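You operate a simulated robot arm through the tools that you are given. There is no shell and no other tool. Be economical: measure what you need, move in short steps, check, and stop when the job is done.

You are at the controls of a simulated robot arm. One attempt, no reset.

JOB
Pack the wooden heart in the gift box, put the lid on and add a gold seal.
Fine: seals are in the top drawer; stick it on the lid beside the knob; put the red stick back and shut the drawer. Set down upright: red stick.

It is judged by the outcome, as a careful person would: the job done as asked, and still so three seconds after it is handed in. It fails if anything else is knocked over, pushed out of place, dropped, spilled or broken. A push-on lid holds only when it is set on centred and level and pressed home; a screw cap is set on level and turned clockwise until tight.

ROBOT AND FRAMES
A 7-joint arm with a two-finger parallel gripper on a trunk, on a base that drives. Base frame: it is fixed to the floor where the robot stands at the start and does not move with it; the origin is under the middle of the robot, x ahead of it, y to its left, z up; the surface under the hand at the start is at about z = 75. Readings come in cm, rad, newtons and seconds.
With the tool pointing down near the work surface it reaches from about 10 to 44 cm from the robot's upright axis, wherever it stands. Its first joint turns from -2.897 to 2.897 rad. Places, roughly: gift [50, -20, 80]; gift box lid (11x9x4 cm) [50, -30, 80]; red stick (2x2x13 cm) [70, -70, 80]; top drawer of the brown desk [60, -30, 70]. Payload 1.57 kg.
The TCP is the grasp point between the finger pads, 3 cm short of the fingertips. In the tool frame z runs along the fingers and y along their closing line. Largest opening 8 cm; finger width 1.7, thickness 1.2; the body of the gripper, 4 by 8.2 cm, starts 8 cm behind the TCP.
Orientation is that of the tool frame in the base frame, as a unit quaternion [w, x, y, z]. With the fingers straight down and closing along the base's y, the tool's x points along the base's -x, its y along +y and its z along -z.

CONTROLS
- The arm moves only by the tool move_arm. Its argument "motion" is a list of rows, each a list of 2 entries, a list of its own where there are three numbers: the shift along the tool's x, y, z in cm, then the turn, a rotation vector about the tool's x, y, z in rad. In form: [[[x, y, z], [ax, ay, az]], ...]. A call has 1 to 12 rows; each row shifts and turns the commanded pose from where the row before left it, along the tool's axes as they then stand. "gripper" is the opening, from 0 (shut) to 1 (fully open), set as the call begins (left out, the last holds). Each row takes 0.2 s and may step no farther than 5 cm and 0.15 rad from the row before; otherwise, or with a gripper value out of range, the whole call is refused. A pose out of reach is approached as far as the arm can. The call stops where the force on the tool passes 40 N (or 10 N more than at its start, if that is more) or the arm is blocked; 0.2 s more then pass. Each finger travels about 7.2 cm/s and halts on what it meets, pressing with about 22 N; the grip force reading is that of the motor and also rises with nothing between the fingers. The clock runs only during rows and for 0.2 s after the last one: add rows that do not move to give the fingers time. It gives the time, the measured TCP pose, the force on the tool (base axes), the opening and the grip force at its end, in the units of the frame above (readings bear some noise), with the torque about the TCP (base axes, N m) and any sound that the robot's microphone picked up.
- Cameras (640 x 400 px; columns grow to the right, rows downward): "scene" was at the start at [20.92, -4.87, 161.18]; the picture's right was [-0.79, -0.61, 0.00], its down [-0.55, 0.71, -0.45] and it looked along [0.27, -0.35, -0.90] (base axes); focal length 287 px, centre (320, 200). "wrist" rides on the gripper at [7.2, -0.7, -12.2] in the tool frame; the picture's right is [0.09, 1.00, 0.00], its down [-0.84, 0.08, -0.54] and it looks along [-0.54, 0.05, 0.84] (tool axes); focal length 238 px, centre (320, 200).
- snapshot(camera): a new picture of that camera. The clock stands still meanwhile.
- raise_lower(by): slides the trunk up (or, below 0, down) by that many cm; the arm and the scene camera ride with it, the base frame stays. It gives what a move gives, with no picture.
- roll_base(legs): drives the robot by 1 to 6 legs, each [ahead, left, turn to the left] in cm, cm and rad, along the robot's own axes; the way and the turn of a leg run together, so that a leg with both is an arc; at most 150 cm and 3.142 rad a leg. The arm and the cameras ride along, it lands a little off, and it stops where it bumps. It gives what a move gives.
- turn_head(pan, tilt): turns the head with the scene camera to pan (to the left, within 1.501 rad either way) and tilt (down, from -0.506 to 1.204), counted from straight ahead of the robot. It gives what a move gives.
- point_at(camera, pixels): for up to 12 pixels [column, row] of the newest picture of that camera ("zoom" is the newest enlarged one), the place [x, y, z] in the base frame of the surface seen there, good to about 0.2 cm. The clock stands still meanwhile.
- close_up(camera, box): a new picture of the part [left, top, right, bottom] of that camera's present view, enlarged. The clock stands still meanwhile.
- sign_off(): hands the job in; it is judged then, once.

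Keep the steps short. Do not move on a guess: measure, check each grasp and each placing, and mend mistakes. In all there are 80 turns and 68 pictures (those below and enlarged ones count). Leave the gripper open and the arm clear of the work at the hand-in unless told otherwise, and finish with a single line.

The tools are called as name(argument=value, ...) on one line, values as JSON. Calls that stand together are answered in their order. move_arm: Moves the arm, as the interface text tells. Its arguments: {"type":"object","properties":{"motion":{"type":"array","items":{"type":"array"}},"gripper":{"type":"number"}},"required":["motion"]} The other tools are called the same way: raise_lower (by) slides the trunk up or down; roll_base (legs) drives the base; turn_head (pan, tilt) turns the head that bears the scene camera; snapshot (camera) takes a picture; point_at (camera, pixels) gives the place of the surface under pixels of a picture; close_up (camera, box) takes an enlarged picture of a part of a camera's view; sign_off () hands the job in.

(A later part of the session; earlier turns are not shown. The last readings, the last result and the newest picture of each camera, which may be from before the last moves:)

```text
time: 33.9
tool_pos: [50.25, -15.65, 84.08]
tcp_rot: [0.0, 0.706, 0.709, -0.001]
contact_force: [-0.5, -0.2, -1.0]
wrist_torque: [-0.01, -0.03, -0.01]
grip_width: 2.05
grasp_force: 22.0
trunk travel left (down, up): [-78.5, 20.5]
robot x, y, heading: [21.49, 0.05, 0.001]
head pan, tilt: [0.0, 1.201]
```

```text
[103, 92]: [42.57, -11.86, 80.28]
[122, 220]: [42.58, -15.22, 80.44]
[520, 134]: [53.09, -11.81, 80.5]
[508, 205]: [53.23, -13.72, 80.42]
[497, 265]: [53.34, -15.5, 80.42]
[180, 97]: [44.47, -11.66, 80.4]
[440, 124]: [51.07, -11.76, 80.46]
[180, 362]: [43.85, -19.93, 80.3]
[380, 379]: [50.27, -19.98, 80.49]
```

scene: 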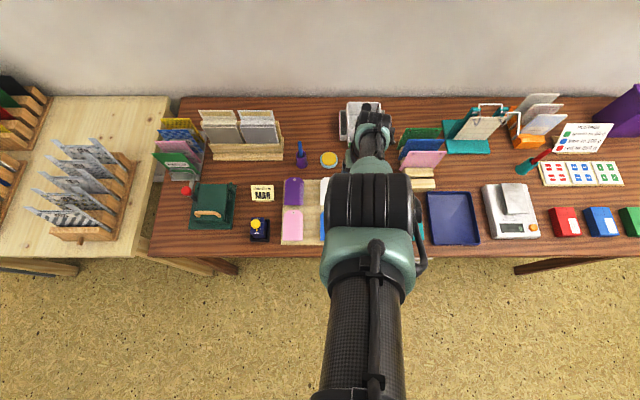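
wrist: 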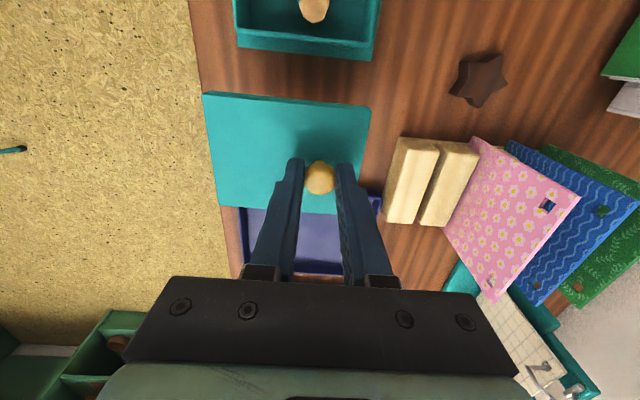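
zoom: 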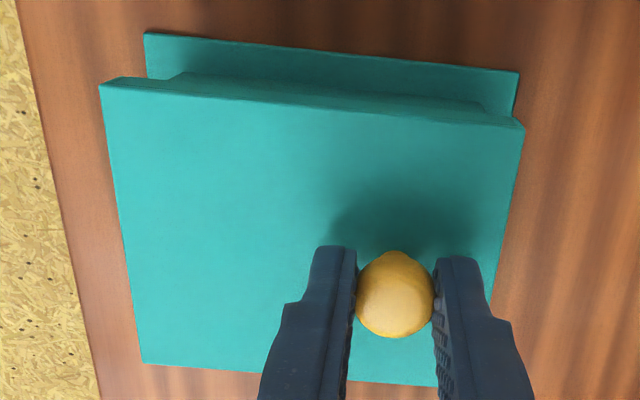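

Centred at (47.9,-15.84), level, and already slipping over the rim with no force. I keep pressing down in small steps.

move_arm(motion=[[[0, 0, 0.3], [0, 0, 0]], [[0, 0, 0.3], [0, 0, 0]], [[0, 0, 0.3], [0, 0, 0]], [[0, 0, 0.3], [0, 0, 0]], [[0, 0, 0.3], [0, 0, 0]], [[0, 0, 0], [0, 0, 0]]])

close_up(camera="wrist", box=[190, 60, 390, 220])

point_at(camera="zoom", pixels=[[110, 92], [122, 220], [515, 134], [505, 205], [490, 265], [180, 100], [440, 130], [180, 355], [380, 370]])

```text
time: 35.2
tool_pos: [50.47, -15.63, 82.68]
tcp_rot: [0.003, 0.706, 0.708, -0.001]
contact_force: [-0.9, 1.7, 26.5]
wrist_torque: [0.06, 0.07, -0.04]
grip_width: 2.03
grasp_force: 21.7
trunk travel left (down, up): [-78.5, 20.5]
robot x, y, heading: [21.53, 0.04, 0.005]
head pan, tilt: [0.0, 1.201]
heard: snap
```

```text
2.50 times, centred on (290, 140) of wrist
```

zoom: 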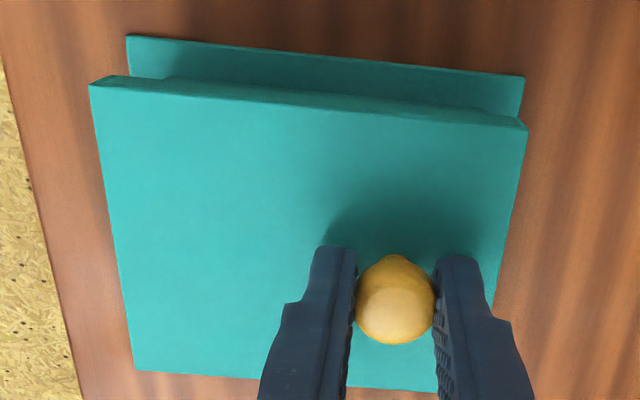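

```text
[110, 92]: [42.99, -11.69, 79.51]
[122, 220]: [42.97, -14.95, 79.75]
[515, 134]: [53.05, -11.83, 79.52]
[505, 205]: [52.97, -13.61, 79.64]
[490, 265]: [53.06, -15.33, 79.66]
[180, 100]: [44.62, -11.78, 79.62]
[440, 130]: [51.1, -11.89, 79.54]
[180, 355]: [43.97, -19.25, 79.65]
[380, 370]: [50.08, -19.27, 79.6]
```

I heard a snap, and the lid is level all over at z≈79.6, so it's home. I release the knob and rise.

move_arm(motion=[[[0, 0, -0.1], [0, 0, 0]], [[0, 0, 0], [0, 0, 0]], [[0, 0, 0], [0, 0, 0]]], gripper=0.45)

move_arm(motion=[[[0, 0, -4], [0, 0, 0]], [[0, 0, -4], [0, 0, 0]], [[0, 0, -4], [0, 0, 0]], [[0, 0, -4], [0, 0, 0]], [[0, 0, 0], [0, 0, 0]]])

turn_head(pan=0, tilt=1.2)

snapshot(camera="wrist")

```text
time: 36.0
tool_pos: [50.33, -15.69, 82.7]
tcp_rot: [-0.001, 0.706, 0.708, 0.001]
contact_force: [-0.5, -0.1, 0.2]
wrist_torque: [0.0, 0.02, 0.01]
grip_width: 3.6
grasp_force: 0.2
trunk travel left (down, up): [-78.5, 20.5]
robot x, y, heading: [21.56, -0.19, 0.004]
head pan, tilt: [0.0, 1.201]
```

```text
time: 37.2
tool_pos: [50.21, -15.51, 98.48]
tcp_rot: [0.001, 0.706, 0.708, 0.0]
contact_force: [0.6, 0.1, -0.3]
wrist_torque: [0.0, 0.01, -0.01]
grip_width: 3.59
grasp_force: 0.1
trunk travel left (down, up): [-78.5, 20.5]
robot x, y, heading: [21.71, 0.08, 0.004]
head pan, tilt: [0.0, 1.201]
```

```text
time: 37.9
tool_pos: [50.33, -15.55, 98.46]
tcp_rot: [0.002, 0.705, 0.709, 0.0]
contact_force: [0.0, -0.9, -0.1]
wrist_torque: [-0.01, -0.02, 0.03]
grip_width: 3.57
grasp_force: 0.1
trunk travel left (down, up): [-78.5, 20.5]
robot x, y, heading: [21.36, 0.2, 0.004]
head pan, tilt: [0.0, 1.201]
```

```text
34 pictures are left
```

wrist: 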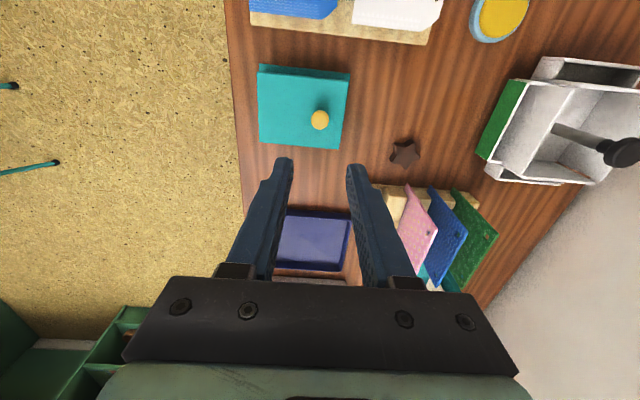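

The box is closed and the star and other things are undisturbed. For the drawer, I back the base off 24 cm, go 20 cm right, and look at the desk front.

roll_base(legs=[[-24, 0, 0], [0, -18, 0]])

turn_head(pan=-0.6, tilt=1.2)

snapshot(camera="scene")

snapshot(camera="wrist")

```text
time: 40.8
tool_pos: [26.61, -33.43, 98.45]
tcp_rot: [0.001, 0.702, 0.712, 0.001]
contact_force: [0.4, 0.2, -0.7]
wrist_torque: [-0.05, 0.01, -0.02]
grip_width: 3.6
grasp_force: 0.0
trunk travel left (down, up): [-78.5, 20.5]
robot x, y, heading: [-1.82, -18.4, 0.014]
head pan, tilt: [0.0, 1.201]
```

```text
time: 41.8
tool_pos: [26.73, -33.47, 98.48]
tcp_rot: [0.0, 0.702, 0.712, 0.001]
contact_force: [0.6, 0.5, 0.5]
wrist_torque: [0.0, -0.01, 0.0]
grip_width: 3.62
grasp_force: 0.0
trunk travel left (down, up): [-78.5, 20.5]
robot x, y, heading: [-1.85, -18.08, 0.011]
head pan, tilt: [-0.6, 1.201]
```

```text
33 pictures are left
```

scene: 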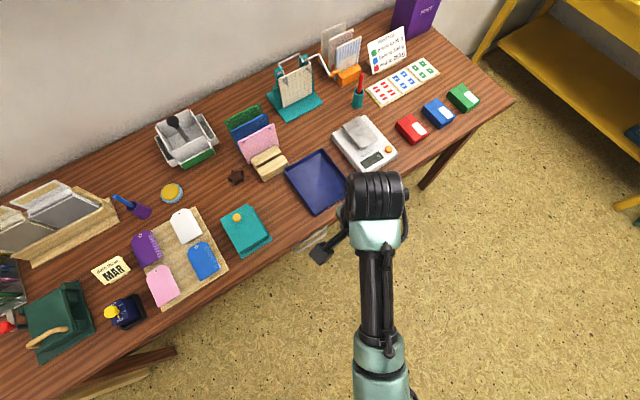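

```text
32 pictures are left
```

wrist: 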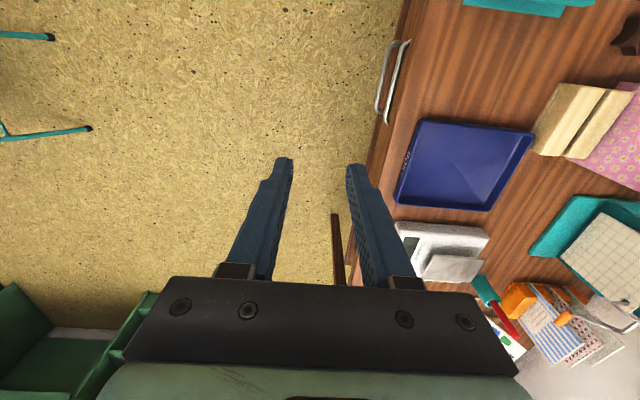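

The two handles show at (393,82) in the wrist view. I enlarge and measure them.

close_up(camera="wrist", box=[340, 20, 460, 140])

point_at(camera="zoom", pixels=[[320, 150], [320, 200]])

```text
3.33 times, centred on (400, 80) of wrist
```

zoom: 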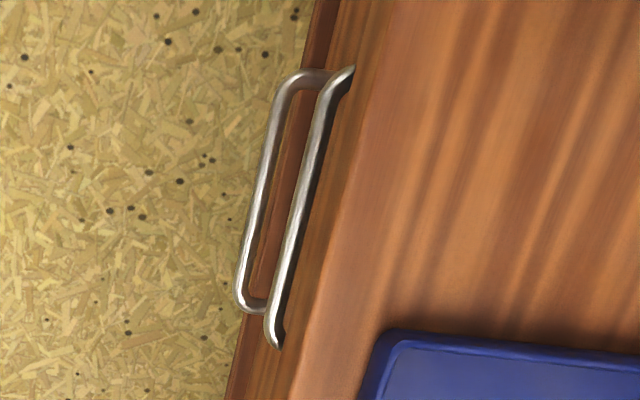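

```text
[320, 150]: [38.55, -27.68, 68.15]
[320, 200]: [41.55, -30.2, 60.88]
```

point_at(camera="zoom", pixels=[[312, 160], [300, 210], [288, 265], [278, 320], [325, 115], [345, 75], [272, 150], [340, 30], [305, 300], [325, 240], [290, 240], [305, 30]])

```text
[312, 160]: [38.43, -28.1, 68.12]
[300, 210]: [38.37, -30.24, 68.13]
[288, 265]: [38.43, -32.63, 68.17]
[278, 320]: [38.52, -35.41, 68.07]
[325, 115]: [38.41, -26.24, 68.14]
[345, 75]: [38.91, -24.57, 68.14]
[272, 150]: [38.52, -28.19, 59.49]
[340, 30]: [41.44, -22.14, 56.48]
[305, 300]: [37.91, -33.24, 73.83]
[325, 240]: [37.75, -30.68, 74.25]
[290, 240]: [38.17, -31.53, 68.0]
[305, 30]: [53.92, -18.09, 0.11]
```

The top bar runs along y from -25 to -35.5 at x≈38.4, with its top at z≈68.15. The desk top overhangs it, so I must grip it with the hand level, pointing ahead and closing vertically. I back off 10 cm, then pitch the hand forward.

roll_base(legs=[[-10, 0, -0.012]])

move_arm(motion=[[[0, 0, 0], [-0.143, 0, 0]], [[0, 0, 0], [-0.143, 0, 0]], [[0, 0, 0], [-0.143, 0, 0]], [[0, 0, 0], [-0.143, 0, 0]], [[0, 0, 0], [-0.143, 0, 0]], [[0, 0, 0], [-0.143, 0, 0]], [[0, 0, 0], [-0.143, 0, 0]], [[0, 0, 0], [-0.143, 0, 0]], [[0, 0, 0], [-0.143, 0, 0]], [[0, 0, 0], [-0.143, 0, 0]], [[0, 0, 0], [-0.141, 0, 0]], [[0, 0, 0], [0, 0, 0]]])

raise_lower(by=-18)

```text
time: 42.9
tool_pos: [16.71, -34.03, 98.51]
tcp_rot: [0.001, 0.706, 0.708, 0.0]
contact_force: [-0.1, -0.8, 1.2]
wrist_torque: [-0.03, 0.0, -0.01]
grip_width: 3.61
grasp_force: 0.1
trunk travel left (down, up): [-78.5, 20.5]
robot x, y, heading: [-11.84, -18.68, -0.004]
head pan, tilt: [-0.6, 1.201]
```

```text
time: 45.5
tool_pos: [16.73, -33.92, 98.51]
tcp_rot: [0.501, 0.498, 0.5, 0.5]
contact_force: [-0.8, -0.3, 0.4]
wrist_torque: [0.01, 0.0, -0.02]
grip_width: 3.63
grasp_force: 0.0
trunk travel left (down, up): [-78.5, 20.5]
robot x, y, heading: [-11.87, -18.44, 0.001]
head pan, tilt: [-0.6, 1.201]
```

```text
time: 47.5
tool_pos: [16.64, -33.96, 80.42]
tcp_rot: [0.501, 0.499, 0.5, 0.5]
contact_force: [0.9, -0.5, 0.2]
wrist_torque: [-0.01, 0.02, 0.01]
grip_width: 3.6
grasp_force: 0.0
trunk travel left (down, up): [-60.5, 38.5]
robot x, y, heading: [-11.71, -18.19, 0.0]
head pan, tilt: [-0.6, 1.201]
```

The hand points ahead, level. I lower it to bar height (z≈67.75) and y≈-30.3, still at x≈16.6, and look.

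move_arm(motion=[[[1.2, -4.2, 0], [0, 0, 0]], [[1.2, -4.2, 0], [0, 0, 0]], [[1.2, -4.2, 0], [0, 0, 0]], [[0, 0, 4], [0, 0, 0]], [[0, 0, 4], [0, 0, 0]], [[0, 0, 0], [0, 0, 0]]], gripper=0.4)

snapshot(camera="wrist")

```text
time: 48.9
tool_pos: [24.73, -30.35, 68.05]
tcp_rot: [0.501, 0.498, 0.501, 0.5]
contact_force: [-0.2, 0.6, 0.7]
wrist_torque: [0.0, -0.02, 0.0]
grip_width: 3.22
grasp_force: 0.0
trunk travel left (down, up): [-60.5, 38.5]
robot x, y, heading: [-11.85, -18.68, 0.002]
head pan, tilt: [-0.6, 1.201]
```

```text
30 pictures are left
```

wrist: 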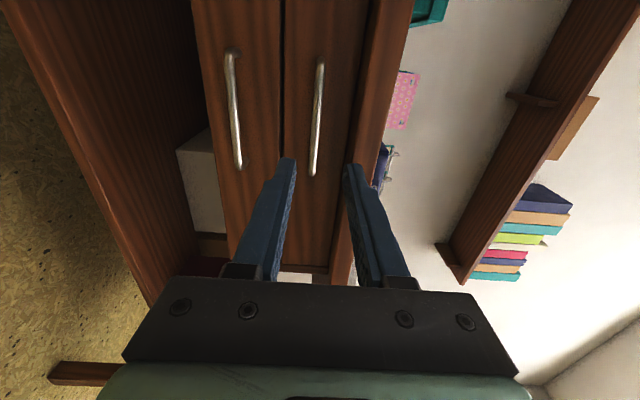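

The right of this picture is up. The top drawer's handle at (317,115) lines up between the fingers. I measure the bar, the front and the desk edge.

point_at(camera="wrist", pixels=[[319, 90], [316, 130], [313, 165], [321, 65], [335, 120], [300, 130], [365, 120], [352, 120], [380, 100], [235, 110], [340, 250], [286, 130]])

```text
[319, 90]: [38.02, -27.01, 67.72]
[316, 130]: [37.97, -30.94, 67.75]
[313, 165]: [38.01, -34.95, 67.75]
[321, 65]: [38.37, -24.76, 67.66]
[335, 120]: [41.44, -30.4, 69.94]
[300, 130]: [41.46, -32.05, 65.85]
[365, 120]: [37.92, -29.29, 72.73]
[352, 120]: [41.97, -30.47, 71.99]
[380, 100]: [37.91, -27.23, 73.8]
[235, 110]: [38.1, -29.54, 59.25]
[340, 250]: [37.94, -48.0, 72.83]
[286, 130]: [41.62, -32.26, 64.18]
```

move_arm(motion=[[[0, -0.3, 4.2], [0, 0, 0]], [[0, 0, 4.2], [0, 0, 0]], [[0, 0, 4.2], [0, 0, 0]], [[0, 0, 0], [0, 0, 0]]])

move_arm(motion=[[[0, 0, 0], [0, 0, 0]], [[0, 0, 0], [0, 0, 0]], [[0, 0, 0], [0, 0, 0]]], gripper=0.0)

snapshot(camera="wrist")

```text
time: 49.9
tool_pos: [37.64, -30.43, 67.87]
tcp_rot: [0.502, 0.498, 0.499, 0.501]
contact_force: [0.2, 0.0, 0.3]
wrist_torque: [0.03, -0.01, -0.05]
grip_width: 3.21
grasp_force: 0.0
trunk travel left (down, up): [-60.5, 38.5]
robot x, y, heading: [-12.19, -18.29, 0.005]
head pan, tilt: [-0.6, 1.201]
```

```text
time: 50.7
tool_pos: [37.53, -30.32, 67.62]
tcp_rot: [0.498, 0.502, 0.501, 0.499]
contact_force: [-0.5, -0.9, -12.0]
wrist_torque: [-0.07, 0.16, -0.73]
grip_width: 0.97
grasp_force: 28.0
trunk travel left (down, up): [-60.5, 38.5]
robot x, y, heading: [-12.02, -18.58, -0.002]
head pan, tilt: [-0.6, 1.201]
```

```text
29 pictures are left
```

wrist: 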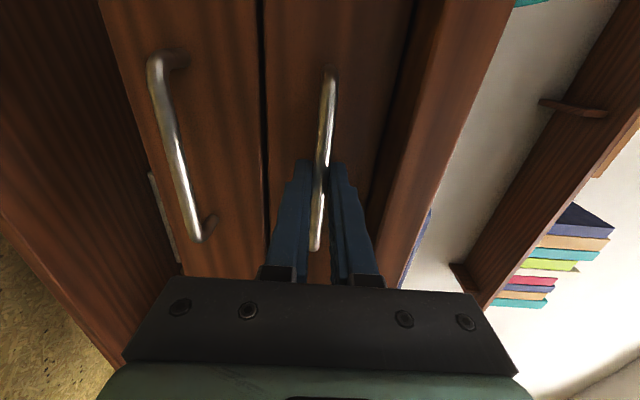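

The bar is held (0.97 cm). I pull the drawer open 16 cm straight back with the arm.

move_arm(motion=[[[0, 0, -2], [0, 0, 0]], [[0, 0, -2.5], [0, 0, 0]], [[0, 0, -2.5], [0, 0, 0]], [[0, 0, -2.5], [0, 0, 0]], [[0, 0, -2.5], [0, 0, 0]], [[0, 0, -2.5], [0, 0, 0]], [[0, 0, -2], [0, 0, 0]], [[0, 0, 0], [0, 0, 0]]])

snapshot(camera="scene")

```text
time: 51.4
tool_pos: [33.26, -30.32, 67.56]
tcp_rot: [0.505, 0.484, 0.498, 0.512]
contact_force: [-0.7, 8.6, 15.5]
wrist_torque: [0.37, -0.17, -0.69]
grip_width: 0.99
grasp_force: 27.9
out of reach, approached as far as the arm can: row 1, 2, 3
trunk travel left (down, up): [-60.5, 38.5]
robot x, y, heading: [-11.75, -18.18, 0.002]
head pan, tilt: [-0.6, 1.201]
stopped in row 3: the force on the tool passed its limit at 47 N (the readings are from after the stop); the commanded pose is now the measured one
```

```text
28 pictures are left
```

scene: 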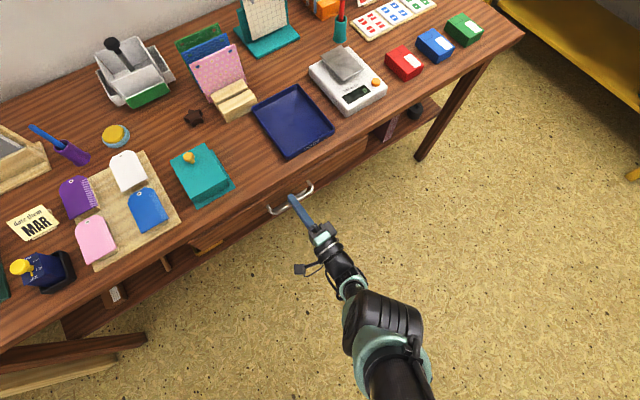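

The drawer moved 4 cm, then the arm hit a joint limit. Keeping the grip, I pull the rest by driving the base back, first 5 cm.

roll_base(legs=[[-5, 0, 0]])

snapshot(camera="wrist")

```text
time: 52.3
tool_pos: [28.16, -30.27, 67.55]
tcp_rot: [0.507, 0.484, 0.497, 0.511]
contact_force: [0.3, 10.1, 19.9]
wrist_torque: [0.3, -0.19, -0.28]
grip_width: 1.01
grasp_force: 27.8
trunk travel left (down, up): [-60.5, 38.5]
robot x, y, heading: [-16.8, -18.1, -0.003]
head pan, tilt: [-0.6, 1.201]
```

```text
27 pictures are left
```

wrist: 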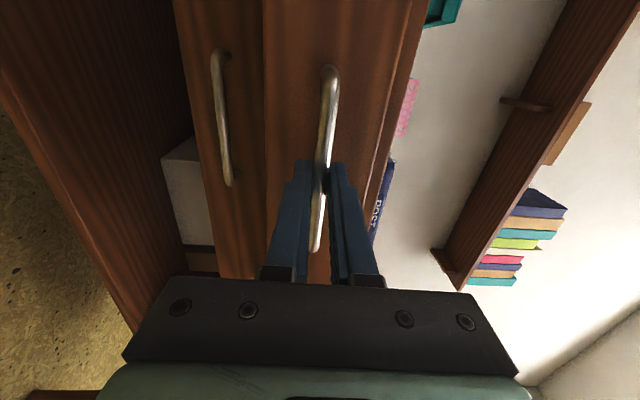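

The base pull works smoothly. Another 9 cm, then I look inside with the scene camera.

roll_base(legs=[[-9, 0, 0]])

turn_head(pan=-0.4, tilt=1.0)

snapshot(camera="scene")

```text
time: 53.4
tool_pos: [19.04, -30.46, 67.62]
tcp_rot: [0.508, 0.484, 0.497, 0.511]
contact_force: [0.4, 8.7, 12.3]
wrist_torque: [0.2, -0.1, -0.46]
grip_width: 0.97
grasp_force: 27.7
trunk travel left (down, up): [-60.5, 38.5]
robot x, y, heading: [-25.66, -18.29, -0.002]
head pan, tilt: [-0.6, 1.201]
```

```text
time: 54.1
tool_pos: [19.18, -30.38, 67.55]
tcp_rot: [0.508, 0.483, 0.497, 0.512]
contact_force: [0.4, 4.0, 6.7]
wrist_torque: [0.32, -0.08, -0.27]
grip_width: 0.99
grasp_force: 28.0
trunk travel left (down, up): [-60.5, 38.5]
robot x, y, heading: [-26.07, -18.39, 0.002]
head pan, tilt: [-0.4, 1.0]
```

```text
26 pictures are left
```

scene: 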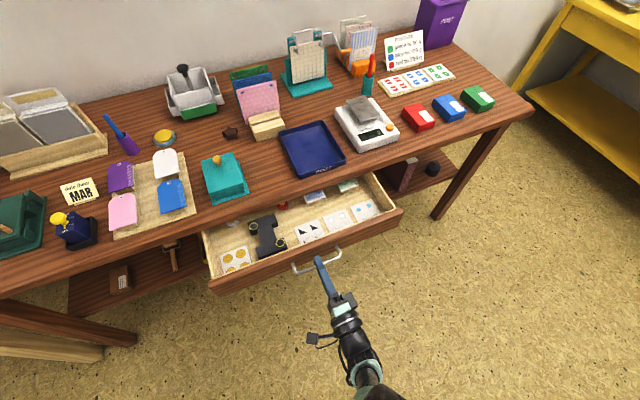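

The drawer is open, and gold seals show on a card at (235,258). I release the handle, back the hand off, and enlarge the drawer.

move_arm(motion=[[[0, 0, 0], [0, 0, 0]], [[0, 0, 0], [0, 0, 0]], [[0, 0, 0], [0, 0, 0]]], gripper=0.45)

roll_base(legs=[[-8, 0, 0]])

close_up(camera="scene", box=[190, 150, 420, 294])

```text
time: 54.9
tool_pos: [19.18, -30.4, 67.49]
tcp_rot: [0.507, 0.484, 0.497, 0.511]
contact_force: [-0.1, -0.1, -0.3]
wrist_torque: [0.0, 0.0, 0.0]
grip_width: 3.61
grasp_force: 0.1
trunk travel left (down, up): [-60.5, 38.5]
robot x, y, heading: [-26.29, -18.33, 0.002]
head pan, tilt: [-0.4, 1.0]
```

```text
time: 56.0
tool_pos: [11.18, -30.46, 67.62]
tcp_rot: [0.506, 0.484, 0.498, 0.512]
contact_force: [-0.3, -0.4, 0.6]
wrist_torque: [0.0, 0.0, 0.03]
grip_width: 3.62
grasp_force: 0.1
trunk travel left (down, up): [-60.5, 38.5]
robot x, y, heading: [-33.88, -18.4, 0.004]
head pan, tilt: [-0.4, 1.0]
```

```text
2.78 times, centred on (305, 222) of scene
```

zoom: 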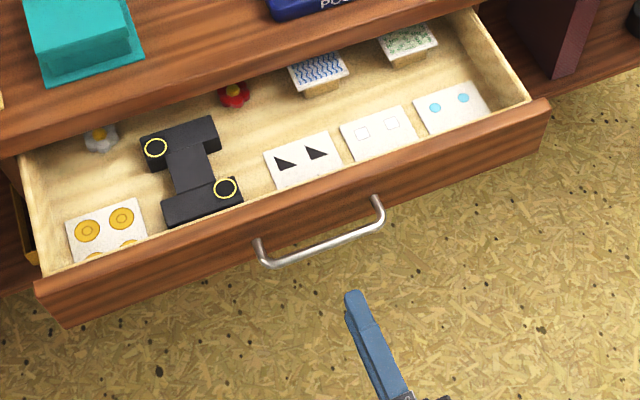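

point_at(camera="zoom", pixels=[[87, 230], [121, 217], [93, 256], [128, 243], [69, 224], [135, 200], [145, 232], [155, 148], [40, 245], [50, 280], [180, 212], [250, 200]])

```text
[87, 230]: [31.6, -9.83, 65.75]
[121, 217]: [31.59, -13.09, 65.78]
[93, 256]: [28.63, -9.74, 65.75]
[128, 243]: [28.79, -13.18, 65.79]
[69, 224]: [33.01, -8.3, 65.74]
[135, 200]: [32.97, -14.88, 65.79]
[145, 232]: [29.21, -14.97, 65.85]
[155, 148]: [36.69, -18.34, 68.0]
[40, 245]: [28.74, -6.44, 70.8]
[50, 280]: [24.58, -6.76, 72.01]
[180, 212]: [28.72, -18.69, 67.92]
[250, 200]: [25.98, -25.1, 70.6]
```

The gold seals are on the card at z≈65.75, at (31.6,-9.8), (31.6,-13.1), (28.6,-9.75) and (28.75,-13.15). I'll need the red stick to pick one up. I raise the trunk and bring the hand back to pointing down.

raise_lower(by=20)

move_arm(motion=[[[0, 0, 0], [0.136, -0.02, 0.008]], [[0, 0, 0], [0.147, 0, 0]], [[0, 0, 0], [0.147, 0, 0]], [[0, 0, 0], [0.147, 0, 0]], [[0, 0, 0], [0.147, 0, 0]], [[0, 0, 0], [0.147, 0, 0]], [[0, 0, 0], [0.147, 0, 0]], [[0, 0, 0], [0.147, 0, 0]], [[0, 0, 0], [0.147, 0, 0]], [[0, 0, 0], [0.147, 0, 0]], [[0, 0, 0], [0.147, 0, 0]], [[0, 0, 0], [0, 0, 0]]])

point_at(camera="zoom", pixels=[[548, 100], [530, 100], [468, 12], [545, 135]])

```text
time: 58.2
tool_pos: [11.25, -30.46, 87.43]
tcp_rot: [0.507, 0.483, 0.498, 0.511]
contact_force: [0.6, 0.0, -1.1]
wrist_torque: [0.0, -0.01, 0.03]
grip_width: 3.61
grasp_force: 0.1
trunk travel left (down, up): [-80.5, 18.5]
robot x, y, heading: [-34.22, -18.27, 0.002]
head pan, tilt: [-0.4, 1.0]
```

```text
time: 60.8
tool_pos: [9.79, -30.96, 75.14]
tcp_rot: [0.001, 0.708, 0.706, -0.001]
contact_force: [0.7, -0.8, -0.1]
wrist_torque: [0.01, 0.06, 0.04]
grip_width: 3.59
grasp_force: 0.2
out of reach, approached as far as the arm can: row 1, 2, 3, 4, 5, 6, 7, 9, 10, 11
trunk travel left (down, up): [-80.5, 18.5]
robot x, y, heading: [-33.86, -18.21, 0.001]
head pan, tilt: [-0.4, 1.0]
```

```text
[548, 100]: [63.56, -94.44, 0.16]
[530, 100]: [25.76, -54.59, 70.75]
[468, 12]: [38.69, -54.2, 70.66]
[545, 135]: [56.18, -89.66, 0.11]
```

The hand points down. I raise it and shift it left relative to the robot, then drive around the open drawer (its right edge is at y≈-56) to stand in front of the stick.

move_arm(motion=[[[0, 0, -4.8], [0, 0, 0]], [[0, 0, -4.8], [0, 0, 0]], [[3.4, -0.5, -3.5], [0, 0, 0]], [[3.4, -0.5, -3.5], [0, 0, 0]], [[3.4, -0.5, -3.5], [0, 0, 0]], [[3.4, -0.5, -3], [0, 0, 0]], [[3.4, -0.5, 0], [0, 0, 0]], [[3.4, -0.5, 0], [0, 0, 0]], [[0, 0, 0], [0, 0, 0]]], gripper=0.6)

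roll_base(legs=[[0, -57, 0], [54, 0, 0]])

snapshot(camera="wrist")

```text
time: 62.8
tool_pos: [7.04, -10.42, 98.3]
tcp_rot: [0.001, 0.707, 0.707, 0.0]
contact_force: [0.8, 0.4, 0.0]
wrist_torque: [0.01, 0.0, 0.04]
grip_width: 4.8
grasp_force: 0.0
trunk travel left (down, up): [-80.5, 18.5]
robot x, y, heading: [-33.74, -18.21, -0.004]
head pan, tilt: [-0.4, 1.0]
```

```text
time: 68.7
tool_pos: [61.71, -66.21, 98.18]
tcp_rot: [0.001, 0.707, 0.707, 0.0]
contact_force: [-0.9, -1.1, 0.6]
wrist_torque: [0.03, 0.0, 0.02]
grip_width: 4.77
grasp_force: 0.1
trunk travel left (down, up): [-80.5, 18.5]
robot x, y, heading: [20.76, -73.71, -0.001]
head pan, tilt: [-0.4, 1.0]
```

```text
24 pictures are left
```

wrist: 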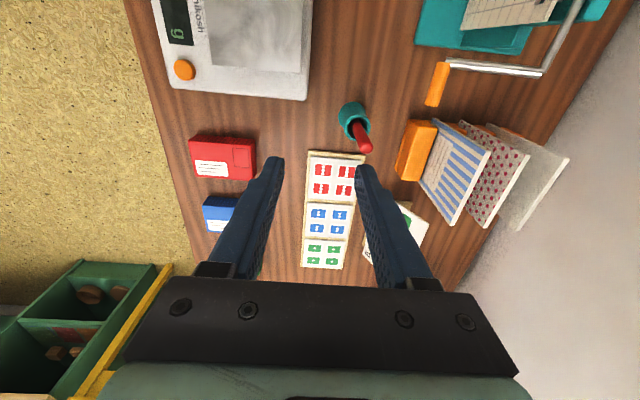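

The stick shows at (360,135), in the cup at (352,120). I measure the cup rim and stick top.

close_up(camera="wrist", box=[310, 85, 410, 165])

point_at(camera="wrist", pixels=[[366, 148], [363, 140], [358, 128], [342, 112], [352, 106], [363, 110], [345, 125], [352, 118], [366, 145], [430, 140]])

```text
5.00 times, centred on (360, 125) of wrist
```

zoom: 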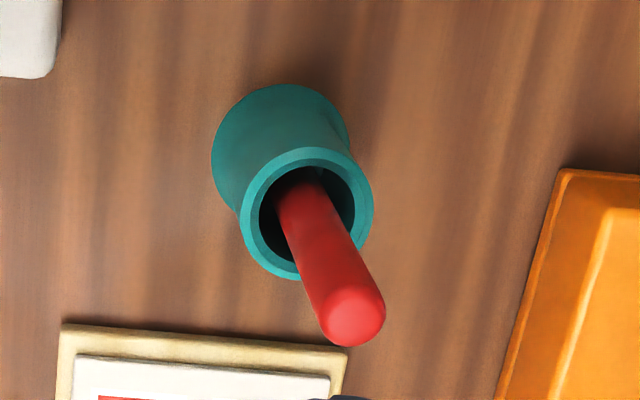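

```text
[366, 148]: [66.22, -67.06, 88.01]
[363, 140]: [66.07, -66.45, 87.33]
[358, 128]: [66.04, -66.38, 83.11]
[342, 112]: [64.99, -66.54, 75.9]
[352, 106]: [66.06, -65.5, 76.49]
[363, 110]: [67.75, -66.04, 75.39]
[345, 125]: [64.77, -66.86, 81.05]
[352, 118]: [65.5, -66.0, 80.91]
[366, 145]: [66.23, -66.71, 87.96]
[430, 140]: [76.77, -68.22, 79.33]
```

The stick's top is at (66.2,-67.0,88.0) and the cup rim at z≈81, centred at (66.4,-66.95). I line up above, then go down to TCP z=84.7 so the fingertips stay clear of the cup.

move_arm(motion=[[[-0.8, 4.5, 0], [0, 0, 0]], [[0, 0, 3], [0, 0, 0]], [[0, 0, 3], [0, 0, 0]], [[0, 0, 0], [0, 0, 0]]])

snapshot(camera="wrist")

point_at(camera="wrist", pixels=[[316, 165], [320, 165], [324, 165], [320, 155], [328, 165], [312, 165]])

```text
time: 69.7
tool_pos: [66.22, -67.09, 92.05]
tcp_rot: [0.002, 0.708, 0.707, -0.001]
contact_force: [0.7, -0.1, -0.6]
wrist_torque: [0.0, 0.03, 0.0]
grip_width: 4.79
grasp_force: 0.0
trunk travel left (down, up): [-80.5, 18.5]
robot x, y, heading: [20.78, -73.79, -0.001]
head pan, tilt: [-0.4, 1.0]
```

```text
22 pictures are left
```

wrist: 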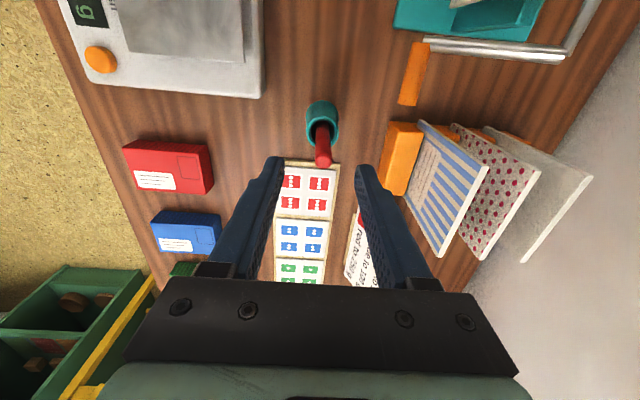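

```text
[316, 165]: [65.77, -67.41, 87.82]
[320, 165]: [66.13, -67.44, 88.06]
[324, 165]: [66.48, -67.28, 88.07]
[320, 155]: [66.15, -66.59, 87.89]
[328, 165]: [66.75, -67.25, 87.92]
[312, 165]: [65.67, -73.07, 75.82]
```

move_arm(motion=[[[0, 0.05, 3], [0, 0, 0]], [[0, 0, 3], [0, 0, 0]], [[0, 0, 1.3], [0, 0, 0]], [[0, 0, 0], [0, 0, 0]]])

```text
time: 70.7
tool_pos: [66.13, -67.04, 84.86]
tcp_rot: [0.001, 0.708, 0.707, 0.001]
contact_force: [0.1, 0.5, 0.0]
wrist_torque: [-0.03, -0.01, 0.03]
grip_width: 4.82
grasp_force: 0.1
trunk travel left (down, up): [-80.5, 18.5]
robot x, y, heading: [21.37, -73.64, -0.0]
head pan, tilt: [-0.4, 1.0]
```

In reach. I close on the stick.

move_arm(motion=[[[0, 0, 0], [0, 0, 0]], [[0, 0, 0], [0, 0, 0]], [[0, 0, 0], [0, 0, 0]]], gripper=0.0)

move_arm(motion=[[[0, 0, -3], [0, 0, 0]], [[0, 0, -3], [0, 0, 0]], [[0, 0, -3], [0, 0, 0]], [[0, 0, -3], [0, 0, 0]], [[0, 0, 0], [0, 0, 0]]])

snapshot(camera="wrist")

```text
time: 71.5
tool_pos: [66.14, -66.96, 84.85]
tcp_rot: [0.002, 0.708, 0.706, 0.0]
contact_force: [1.0, -0.7, 0.2]
wrist_torque: [-0.02, 0.04, 0.01]
grip_width: 1.2
grasp_force: 21.9
trunk travel left (down, up): [-80.5, 18.5]
robot x, y, heading: [20.51, -73.86, 0.001]
head pan, tilt: [-0.4, 1.0]
```

```text
time: 72.7
tool_pos: [66.19, -66.92, 97.11]
tcp_rot: [0.0, 0.708, 0.707, 0.0]
contact_force: [-0.2, 0.1, 0.5]
wrist_torque: [-0.01, -0.01, -0.01]
grip_width: 1.22
grasp_force: 21.7
trunk travel left (down, up): [-80.5, 18.5]
robot x, y, heading: [20.32, -73.92, 0.003]
head pan, tilt: [-0.4, 1.0]
```

```text
21 pictures are left
```

wrist: 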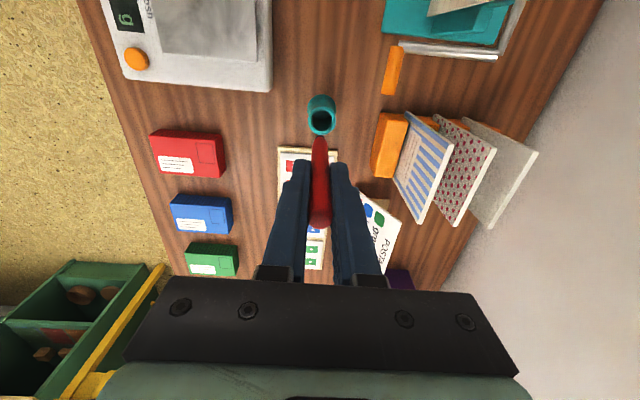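

The stick is held (1.2 cm) and clear of the cup. I look at its lower tip and measure it.

close_up(camera="wrist", box=[270, 90, 370, 240])

point_at(camera="wrist", pixels=[[319, 138], [319, 145], [319, 160], [319, 215], [321, 102], [321, 118], [310, 110], [332, 110]])

```text
2.67 times, centred on (320, 165) of wrist
```

zoom: 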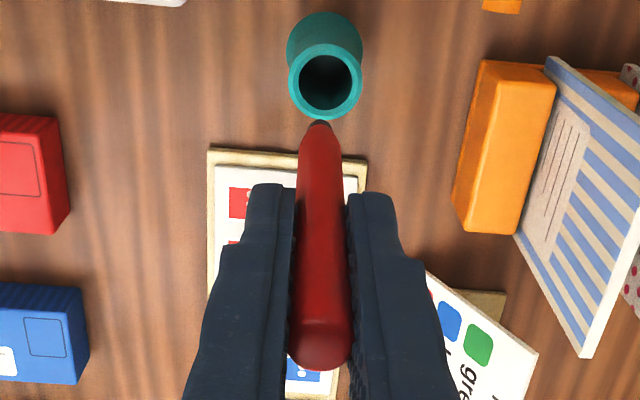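

```text
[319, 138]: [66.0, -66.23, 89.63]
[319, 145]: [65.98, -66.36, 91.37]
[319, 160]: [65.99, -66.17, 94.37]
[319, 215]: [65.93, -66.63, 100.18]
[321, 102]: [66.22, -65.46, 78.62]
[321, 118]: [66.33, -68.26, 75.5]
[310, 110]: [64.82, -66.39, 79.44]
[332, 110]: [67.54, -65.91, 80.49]
```

The tip is dark (the sticky end), at about 9.5 cm below the TCP. I back out and slide left in front of the drawer at x≈-5.5, keeping the stick well above everything.

roll_base(legs=[[-26, 0, 0], [0, 57, 0]])

turn_head(pan=-0.1, tilt=1.15)

snapshot(camera="scene")

```text
time: 77.5
tool_pos: [40.49, -9.88, 97.06]
tcp_rot: [0.001, 0.71, 0.705, 0.0]
contact_force: [0.2, 0.5, 0.3]
wrist_torque: [0.04, -0.01, -0.01]
grip_width: 1.19
grasp_force: 21.9
trunk travel left (down, up): [-80.5, 18.5]
robot x, y, heading: [-4.82, -16.89, -0.002]
head pan, tilt: [-0.4, 1.0]
```

```text
time: 78.2
tool_pos: [40.49, -9.82, 97.08]
tcp_rot: [0.001, 0.71, 0.705, 0.0]
contact_force: [0.4, -0.4, -0.3]
wrist_torque: [-0.01, 0.01, 0.01]
grip_width: 1.18
grasp_force: 22.2
trunk travel left (down, up): [-80.5, 18.5]
robot x, y, heading: [-4.94, -16.76, -0.006]
head pan, tilt: [-0.099, 1.15]
```

```text
19 pictures are left
```

scene: 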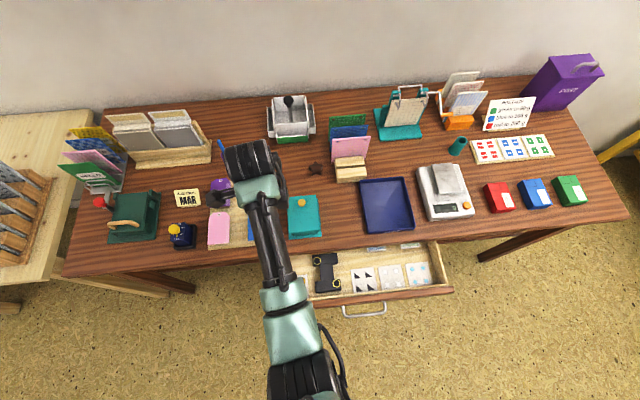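

I bring the stick over the seal at (31.6,-13.1), moving horizontally first, then down to TCP z=80 (tip ≈70.5).

move_arm(motion=[[[-1.6, -4.4, 0], [0, 0, 0]], [[-1.6, -4.4, 0], [0, 0, 0]], [[0, 0, 4.5], [0, 0, 0]], [[0, 0, 4.5], [0, 0, 0]], [[0, 0, 4], [0, 0, 0]], [[0, 0, 4], [0, 0, 0]], [[0, 0, 0], [0, 0, 0]]])

snapshot(camera="wrist")

```text
time: 79.8
tool_pos: [31.54, -13.04, 80.22]
tcp_rot: [0.001, 0.71, 0.705, 0.0]
contact_force: [0.4, -0.8, -0.7]
wrist_torque: [0.0, 0.01, 0.01]
grip_width: 1.17
grasp_force: 22.2
trunk travel left (down, up): [-80.5, 18.5]
robot x, y, heading: [-5.3, -16.51, -0.004]
head pan, tilt: [-0.099, 1.15]
```

```text
18 pictures are left
```

wrist: 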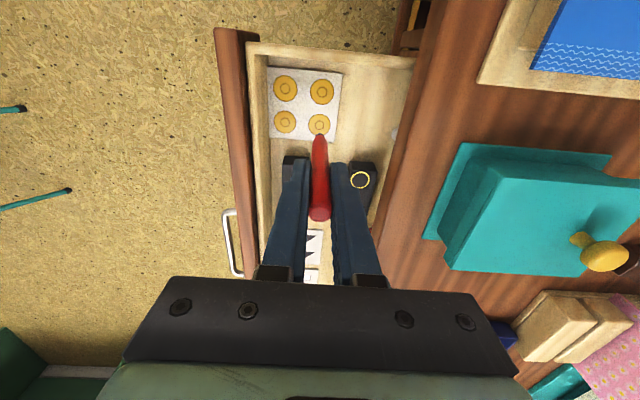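

close_up(camera="wrist", box=[250, 50, 400, 170])

point_at(camera="wrist", pixels=[[319, 125], [321, 91], [285, 121], [285, 88], [319, 117], [308, 125], [330, 125], [319, 137], [319, 150]])

```text
3.33 times, centred on (325, 110) of wrist
```

zoom: 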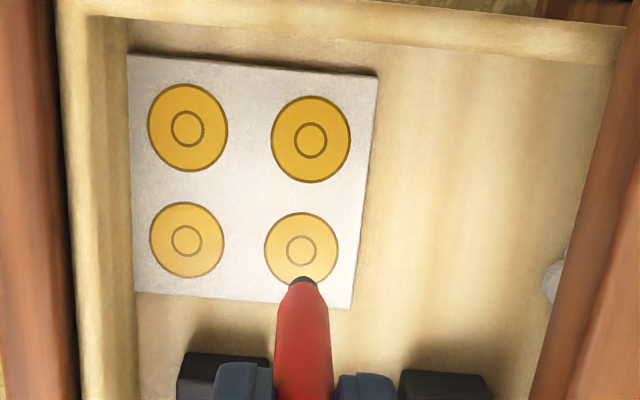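

```text
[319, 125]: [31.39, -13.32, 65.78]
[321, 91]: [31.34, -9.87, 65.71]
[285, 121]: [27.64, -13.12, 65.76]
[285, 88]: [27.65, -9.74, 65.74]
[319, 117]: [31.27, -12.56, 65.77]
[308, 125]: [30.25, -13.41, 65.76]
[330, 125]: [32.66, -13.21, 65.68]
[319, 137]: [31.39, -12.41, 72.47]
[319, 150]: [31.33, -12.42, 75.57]
```

The seal centre is (31.42,-13.33) and the stick axis about (31.4,-13.05). I shift 0.3 and lower to near contact.

move_arm(motion=[[[-0.28, 0, 2], [0, 0, 0]], [[0, 0, 2], [0, 0, 0]], [[0, 0, 0.4], [0, 0, 0]], [[0, 0, 0.2], [0, 0, 0]], [[0, 0, 0], [0, 0, 0]]])

close_up(camera="wrist", box=[250, 50, 400, 170])

```text
time: 81.0
tool_pos: [31.81, -13.35, 75.76]
tcp_rot: [0.003, 0.71, 0.705, 0.002]
contact_force: [0.4, -2.8, 20.7]
wrist_torque: [-0.25, 0.4, -0.03]
grip_width: 1.2
grasp_force: 22.7
trunk travel left (down, up): [-80.5, 18.5]
robot x, y, heading: [-5.08, -16.21, -0.005]
head pan, tilt: [-0.099, 1.15]
```

```text
3.33 times, centred on (325, 110) of wrist
```

zoom: 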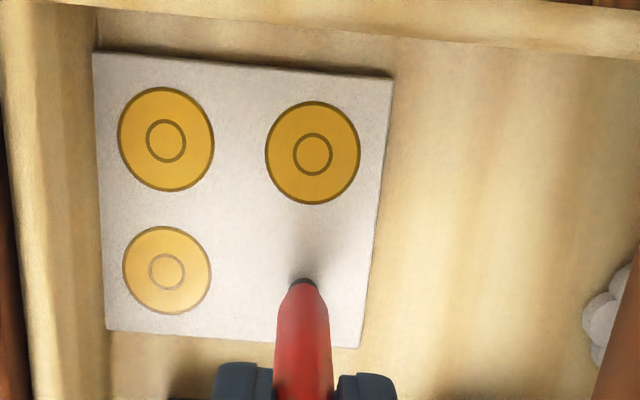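

Contact at about 20 N, and the seal no longer shows on the card. I lift and check the tip.

move_arm(motion=[[[0, 0, -2], [0, 0, 0]], [[0, 0, -4], [0, 0, 0]], [[0, 0, -4.5], [0, 0, 0]], [[0, 0, -4.5], [0, 0, 0]], [[0, 0, -4.5], [0, 0, 0]], [[0, 0, 0], [0, 0, 0]]])

snapshot(camera="wrist")

close_up(camera="wrist", box=[250, 50, 400, 240])

```text
time: 82.5
tool_pos: [31.43, -13.33, 95.37]
tcp_rot: [0.001, 0.71, 0.705, 0.0]
contact_force: [-0.8, 0.7, 0.5]
wrist_torque: [-0.01, 0.03, 0.04]
grip_width: 1.2
grasp_force: 22.2
trunk travel left (down, up): [-80.5, 18.5]
robot x, y, heading: [-4.79, -16.98, -0.005]
head pan, tilt: [-0.099, 1.15]
```

```text
15 pictures are left
```

wrist: 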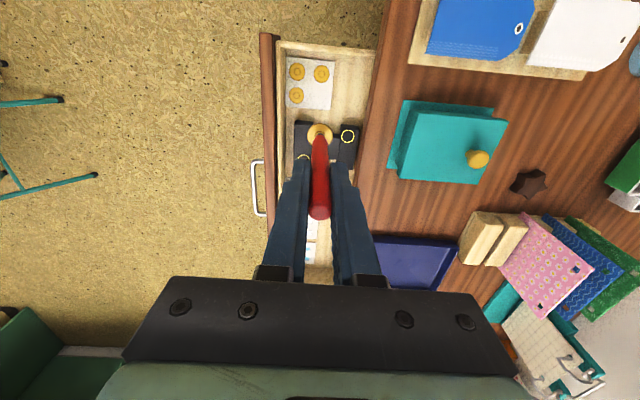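

```text
2.11 times, centred on (325, 145) of wrist
```

zoom: 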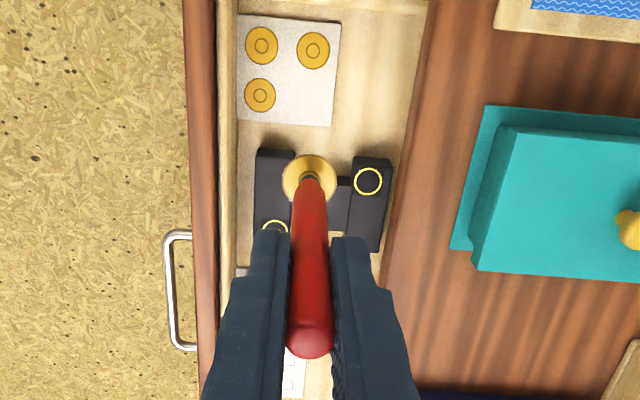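

The gold seal hangs flat on the tip. The target is on the lid beside the knob, at about (46.9,-15.8). I drive 7 cm forward for reach, then carry it over.

roll_base(legs=[[7, 0, 0]])

move_arm(motion=[[[-1.2, 4.2, 0], [0, 0, 0]], [[-1.2, 4.2, 0], [0, 0, 0]], [[0, 0, 0], [0, 0, 0]]])

snapshot(camera="wrist")

point_at(camera="wrist", pixels=[[320, 130], [320, 126], [310, 130], [330, 130], [319, 145], [319, 155]])

```text
time: 83.5
tool_pos: [38.6, -13.27, 95.27]
tcp_rot: [0.001, 0.709, 0.706, -0.001]
contact_force: [0.4, 0.3, -0.6]
wrist_torque: [-0.01, 0.02, -0.02]
grip_width: 1.19
grasp_force: 21.9
trunk travel left (down, up): [-80.5, 18.5]
robot x, y, heading: [2.18, -16.69, -0.002]
head pan, tilt: [-0.099, 1.15]
```

```text
time: 84.3
tool_pos: [46.83, -15.68, 95.5]
tcp_rot: [0.001, 0.709, 0.705, 0.0]
contact_force: [-0.8, 0.0, -0.6]
wrist_torque: [-0.01, 0.0, -0.01]
grip_width: 1.19
grasp_force: 21.5
trunk travel left (down, up): [-80.5, 18.5]
robot x, y, heading: [2.03, -16.72, -0.005]
head pan, tilt: [-0.099, 1.15]
```

```text
13 pictures are left
```

wrist: 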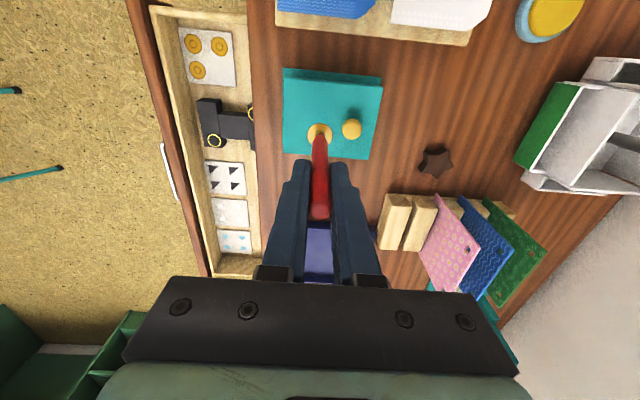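

```text
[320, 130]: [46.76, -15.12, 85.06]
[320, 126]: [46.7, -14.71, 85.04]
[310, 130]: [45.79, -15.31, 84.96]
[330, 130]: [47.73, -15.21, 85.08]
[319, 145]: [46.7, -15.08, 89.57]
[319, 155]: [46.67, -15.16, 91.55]
```

The seal is at z≈85.05, centred at (46.75,-15.7). The lid top is at 79.6. I lower it and press gently.

move_arm(motion=[[[0, 0, 2.4], [0, 0, 0]], [[0, 0, 2.4], [0, 0, 0]], [[0, 0, 0.4], [0, 0, 0]], [[0, 0, 0.25], [0, 0, 0]], [[0, 0, 0], [0, 0, 0]]])

```text
time: 85.5
tool_pos: [46.86, -15.77, 89.95]
tcp_rot: [0.002, 0.709, 0.705, 0.001]
contact_force: [-1.8, -0.3, 13.8]
wrist_torque: [-0.06, 0.27, 0.01]
grip_width: 1.26
grasp_force: 21.8
trunk travel left (down, up): [-80.5, 18.5]
robot x, y, heading: [1.97, -16.89, -0.005]
head pan, tilt: [-0.099, 1.15]
```

Contact with 14 N. I press a little more and hold, then lift and look.

move_arm(motion=[[[0, 0, 0.15], [0, 0, 0]], [[0, 0, 0], [0, 0, 0]], [[0, 0, 0], [0, 0, 0]]])

move_arm(motion=[[[0, 0, -1], [0, 0, 0]], [[0, 0, -3], [0, 0, 0]], [[0, 0, -3], [0, 0, 0]], [[0, 0, 0], [0, 0, 0]]])

snapshot(camera="wrist")

```text
time: 86.3
tool_pos: [46.95, -15.73, 89.88]
tcp_rot: [0.004, 0.709, 0.705, 0.003]
contact_force: [-1.4, -1.4, 30.6]
wrist_torque: [-0.09, 0.1, 0.0]
grip_width: 1.22
grasp_force: 22.0
trunk travel left (down, up): [-80.5, 18.5]
robot x, y, heading: [1.82, -16.55, -0.003]
head pan, tilt: [-0.099, 1.15]
```

```text
time: 87.3
tool_pos: [46.89, -15.74, 96.81]
tcp_rot: [0.001, 0.709, 0.705, 0.0]
contact_force: [0.4, -0.6, -0.9]
wrist_torque: [0.01, 0.02, -0.03]
grip_width: 1.25
grasp_force: 22.1
trunk travel left (down, up): [-80.5, 18.5]
robot x, y, heading: [2.11, -16.93, -0.002]
head pan, tilt: [-0.099, 1.15]
```

```text
12 pictures are left
```

wrist: 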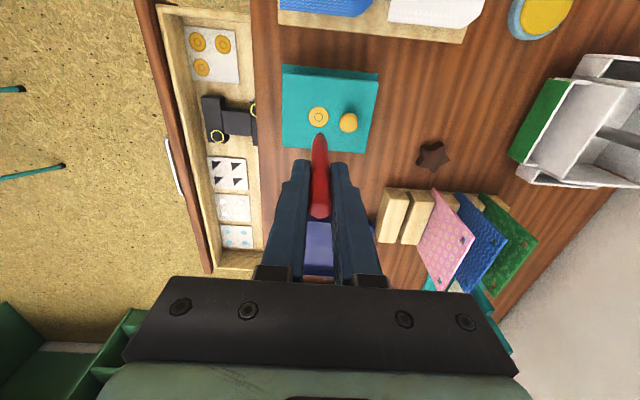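

The seal is on the lid beside the knob. Now I return the stick: I shift the hand left a bit relative to the robot and drive back the same way round the drawer.

move_arm(motion=[[[3, 0, -0.5], [0, 0, 0]], [[3, 0, 0], [0, 0, 0]], [[0, 0, 0], [0, 0, 0]]])

roll_base(legs=[[-8, 0, 0], [0, -57, 0], [25, 0, 0]])

snapshot(camera="wrist")

```text
time: 88.1
tool_pos: [47.22, -9.84, 97.11]
tcp_rot: [0.002, 0.709, 0.706, 0.0]
contact_force: [0.5, -0.7, -1.8]
wrist_torque: [-0.01, 0.01, 0.03]
grip_width: 1.27
grasp_force: 21.9
trunk travel left (down, up): [-80.5, 18.5]
robot x, y, heading: [2.09, -16.71, -0.004]
head pan, tilt: [-0.099, 1.15]
```

```text
time: 93.4
tool_pos: [64.1, -66.17, 97.12]
tcp_rot: [0.001, 0.708, 0.707, 0.0]
contact_force: [-0.4, 0.7, -0.4]
wrist_torque: [0.01, 0.0, -0.01]
grip_width: 1.25
grasp_force: 22.0
trunk travel left (down, up): [-80.5, 18.5]
robot x, y, heading: [19.33, -72.82, 0.003]
head pan, tilt: [-0.099, 1.15]
```

```text
11 pictures are left
```

wrist: 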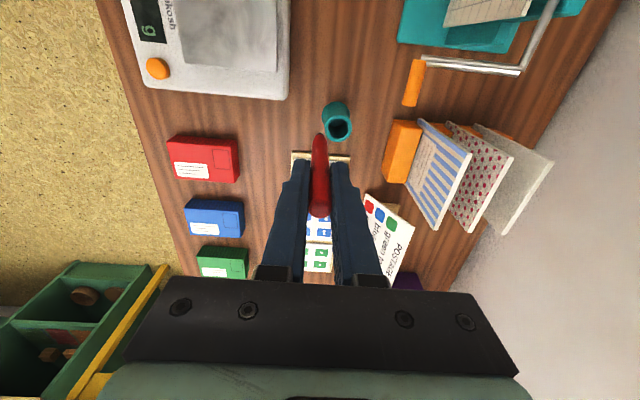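

point_at(camera="wrist", pixels=[[327, 127], [351, 127], [339, 118], [340, 139], [319, 138], [319, 146], [319, 160], [319, 185]])

```text
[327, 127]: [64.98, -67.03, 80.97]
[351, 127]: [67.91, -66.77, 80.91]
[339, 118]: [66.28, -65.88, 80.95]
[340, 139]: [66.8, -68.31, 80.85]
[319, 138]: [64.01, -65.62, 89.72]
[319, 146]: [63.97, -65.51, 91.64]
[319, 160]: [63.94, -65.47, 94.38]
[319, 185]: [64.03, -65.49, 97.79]
```

The cup centre is (66.45,-67.05) and the stick axis (63.98,-66.1). I drive 2.3 cm forward for reach, then correct.

roll_base(legs=[[2.4, 0, 0]])

move_arm(motion=[[[-0.93, 0, 2], [0, 0, 0]], [[0, 0, 2], [0, 0, 0]], [[0, 0, 0], [0, 0, 0]]])

close_up(camera="wrist", box=[270, 80, 370, 160])

```text
time: 94.2
tool_pos: [66.4, -66.14, 97.24]
tcp_rot: [0.002, 0.707, 0.707, 0.001]
contact_force: [0.2, 0.4, 0.1]
wrist_torque: [0.01, 0.02, 0.0]
grip_width: 1.26
grasp_force: 22.2
trunk travel left (down, up): [-80.5, 18.5]
robot x, y, heading: [21.22, -73.1, 0.001]
head pan, tilt: [-0.099, 1.15]
```

```text
time: 95.0
tool_pos: [66.67, -67.06, 93.14]
tcp_rot: [0.001, 0.708, 0.707, 0.0]
contact_force: [0.3, 0.2, 0.0]
wrist_torque: [0.01, 0.0, -0.01]
grip_width: 1.23
grasp_force: 22.2
trunk travel left (down, up): [-80.5, 18.5]
robot x, y, heading: [21.26, -73.19, 0.001]
head pan, tilt: [-0.099, 1.15]
```

```text
5.00 times, centred on (320, 120) of wrist
```

zoom: 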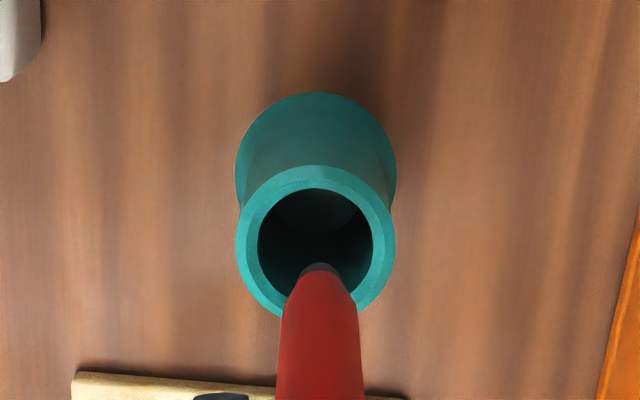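

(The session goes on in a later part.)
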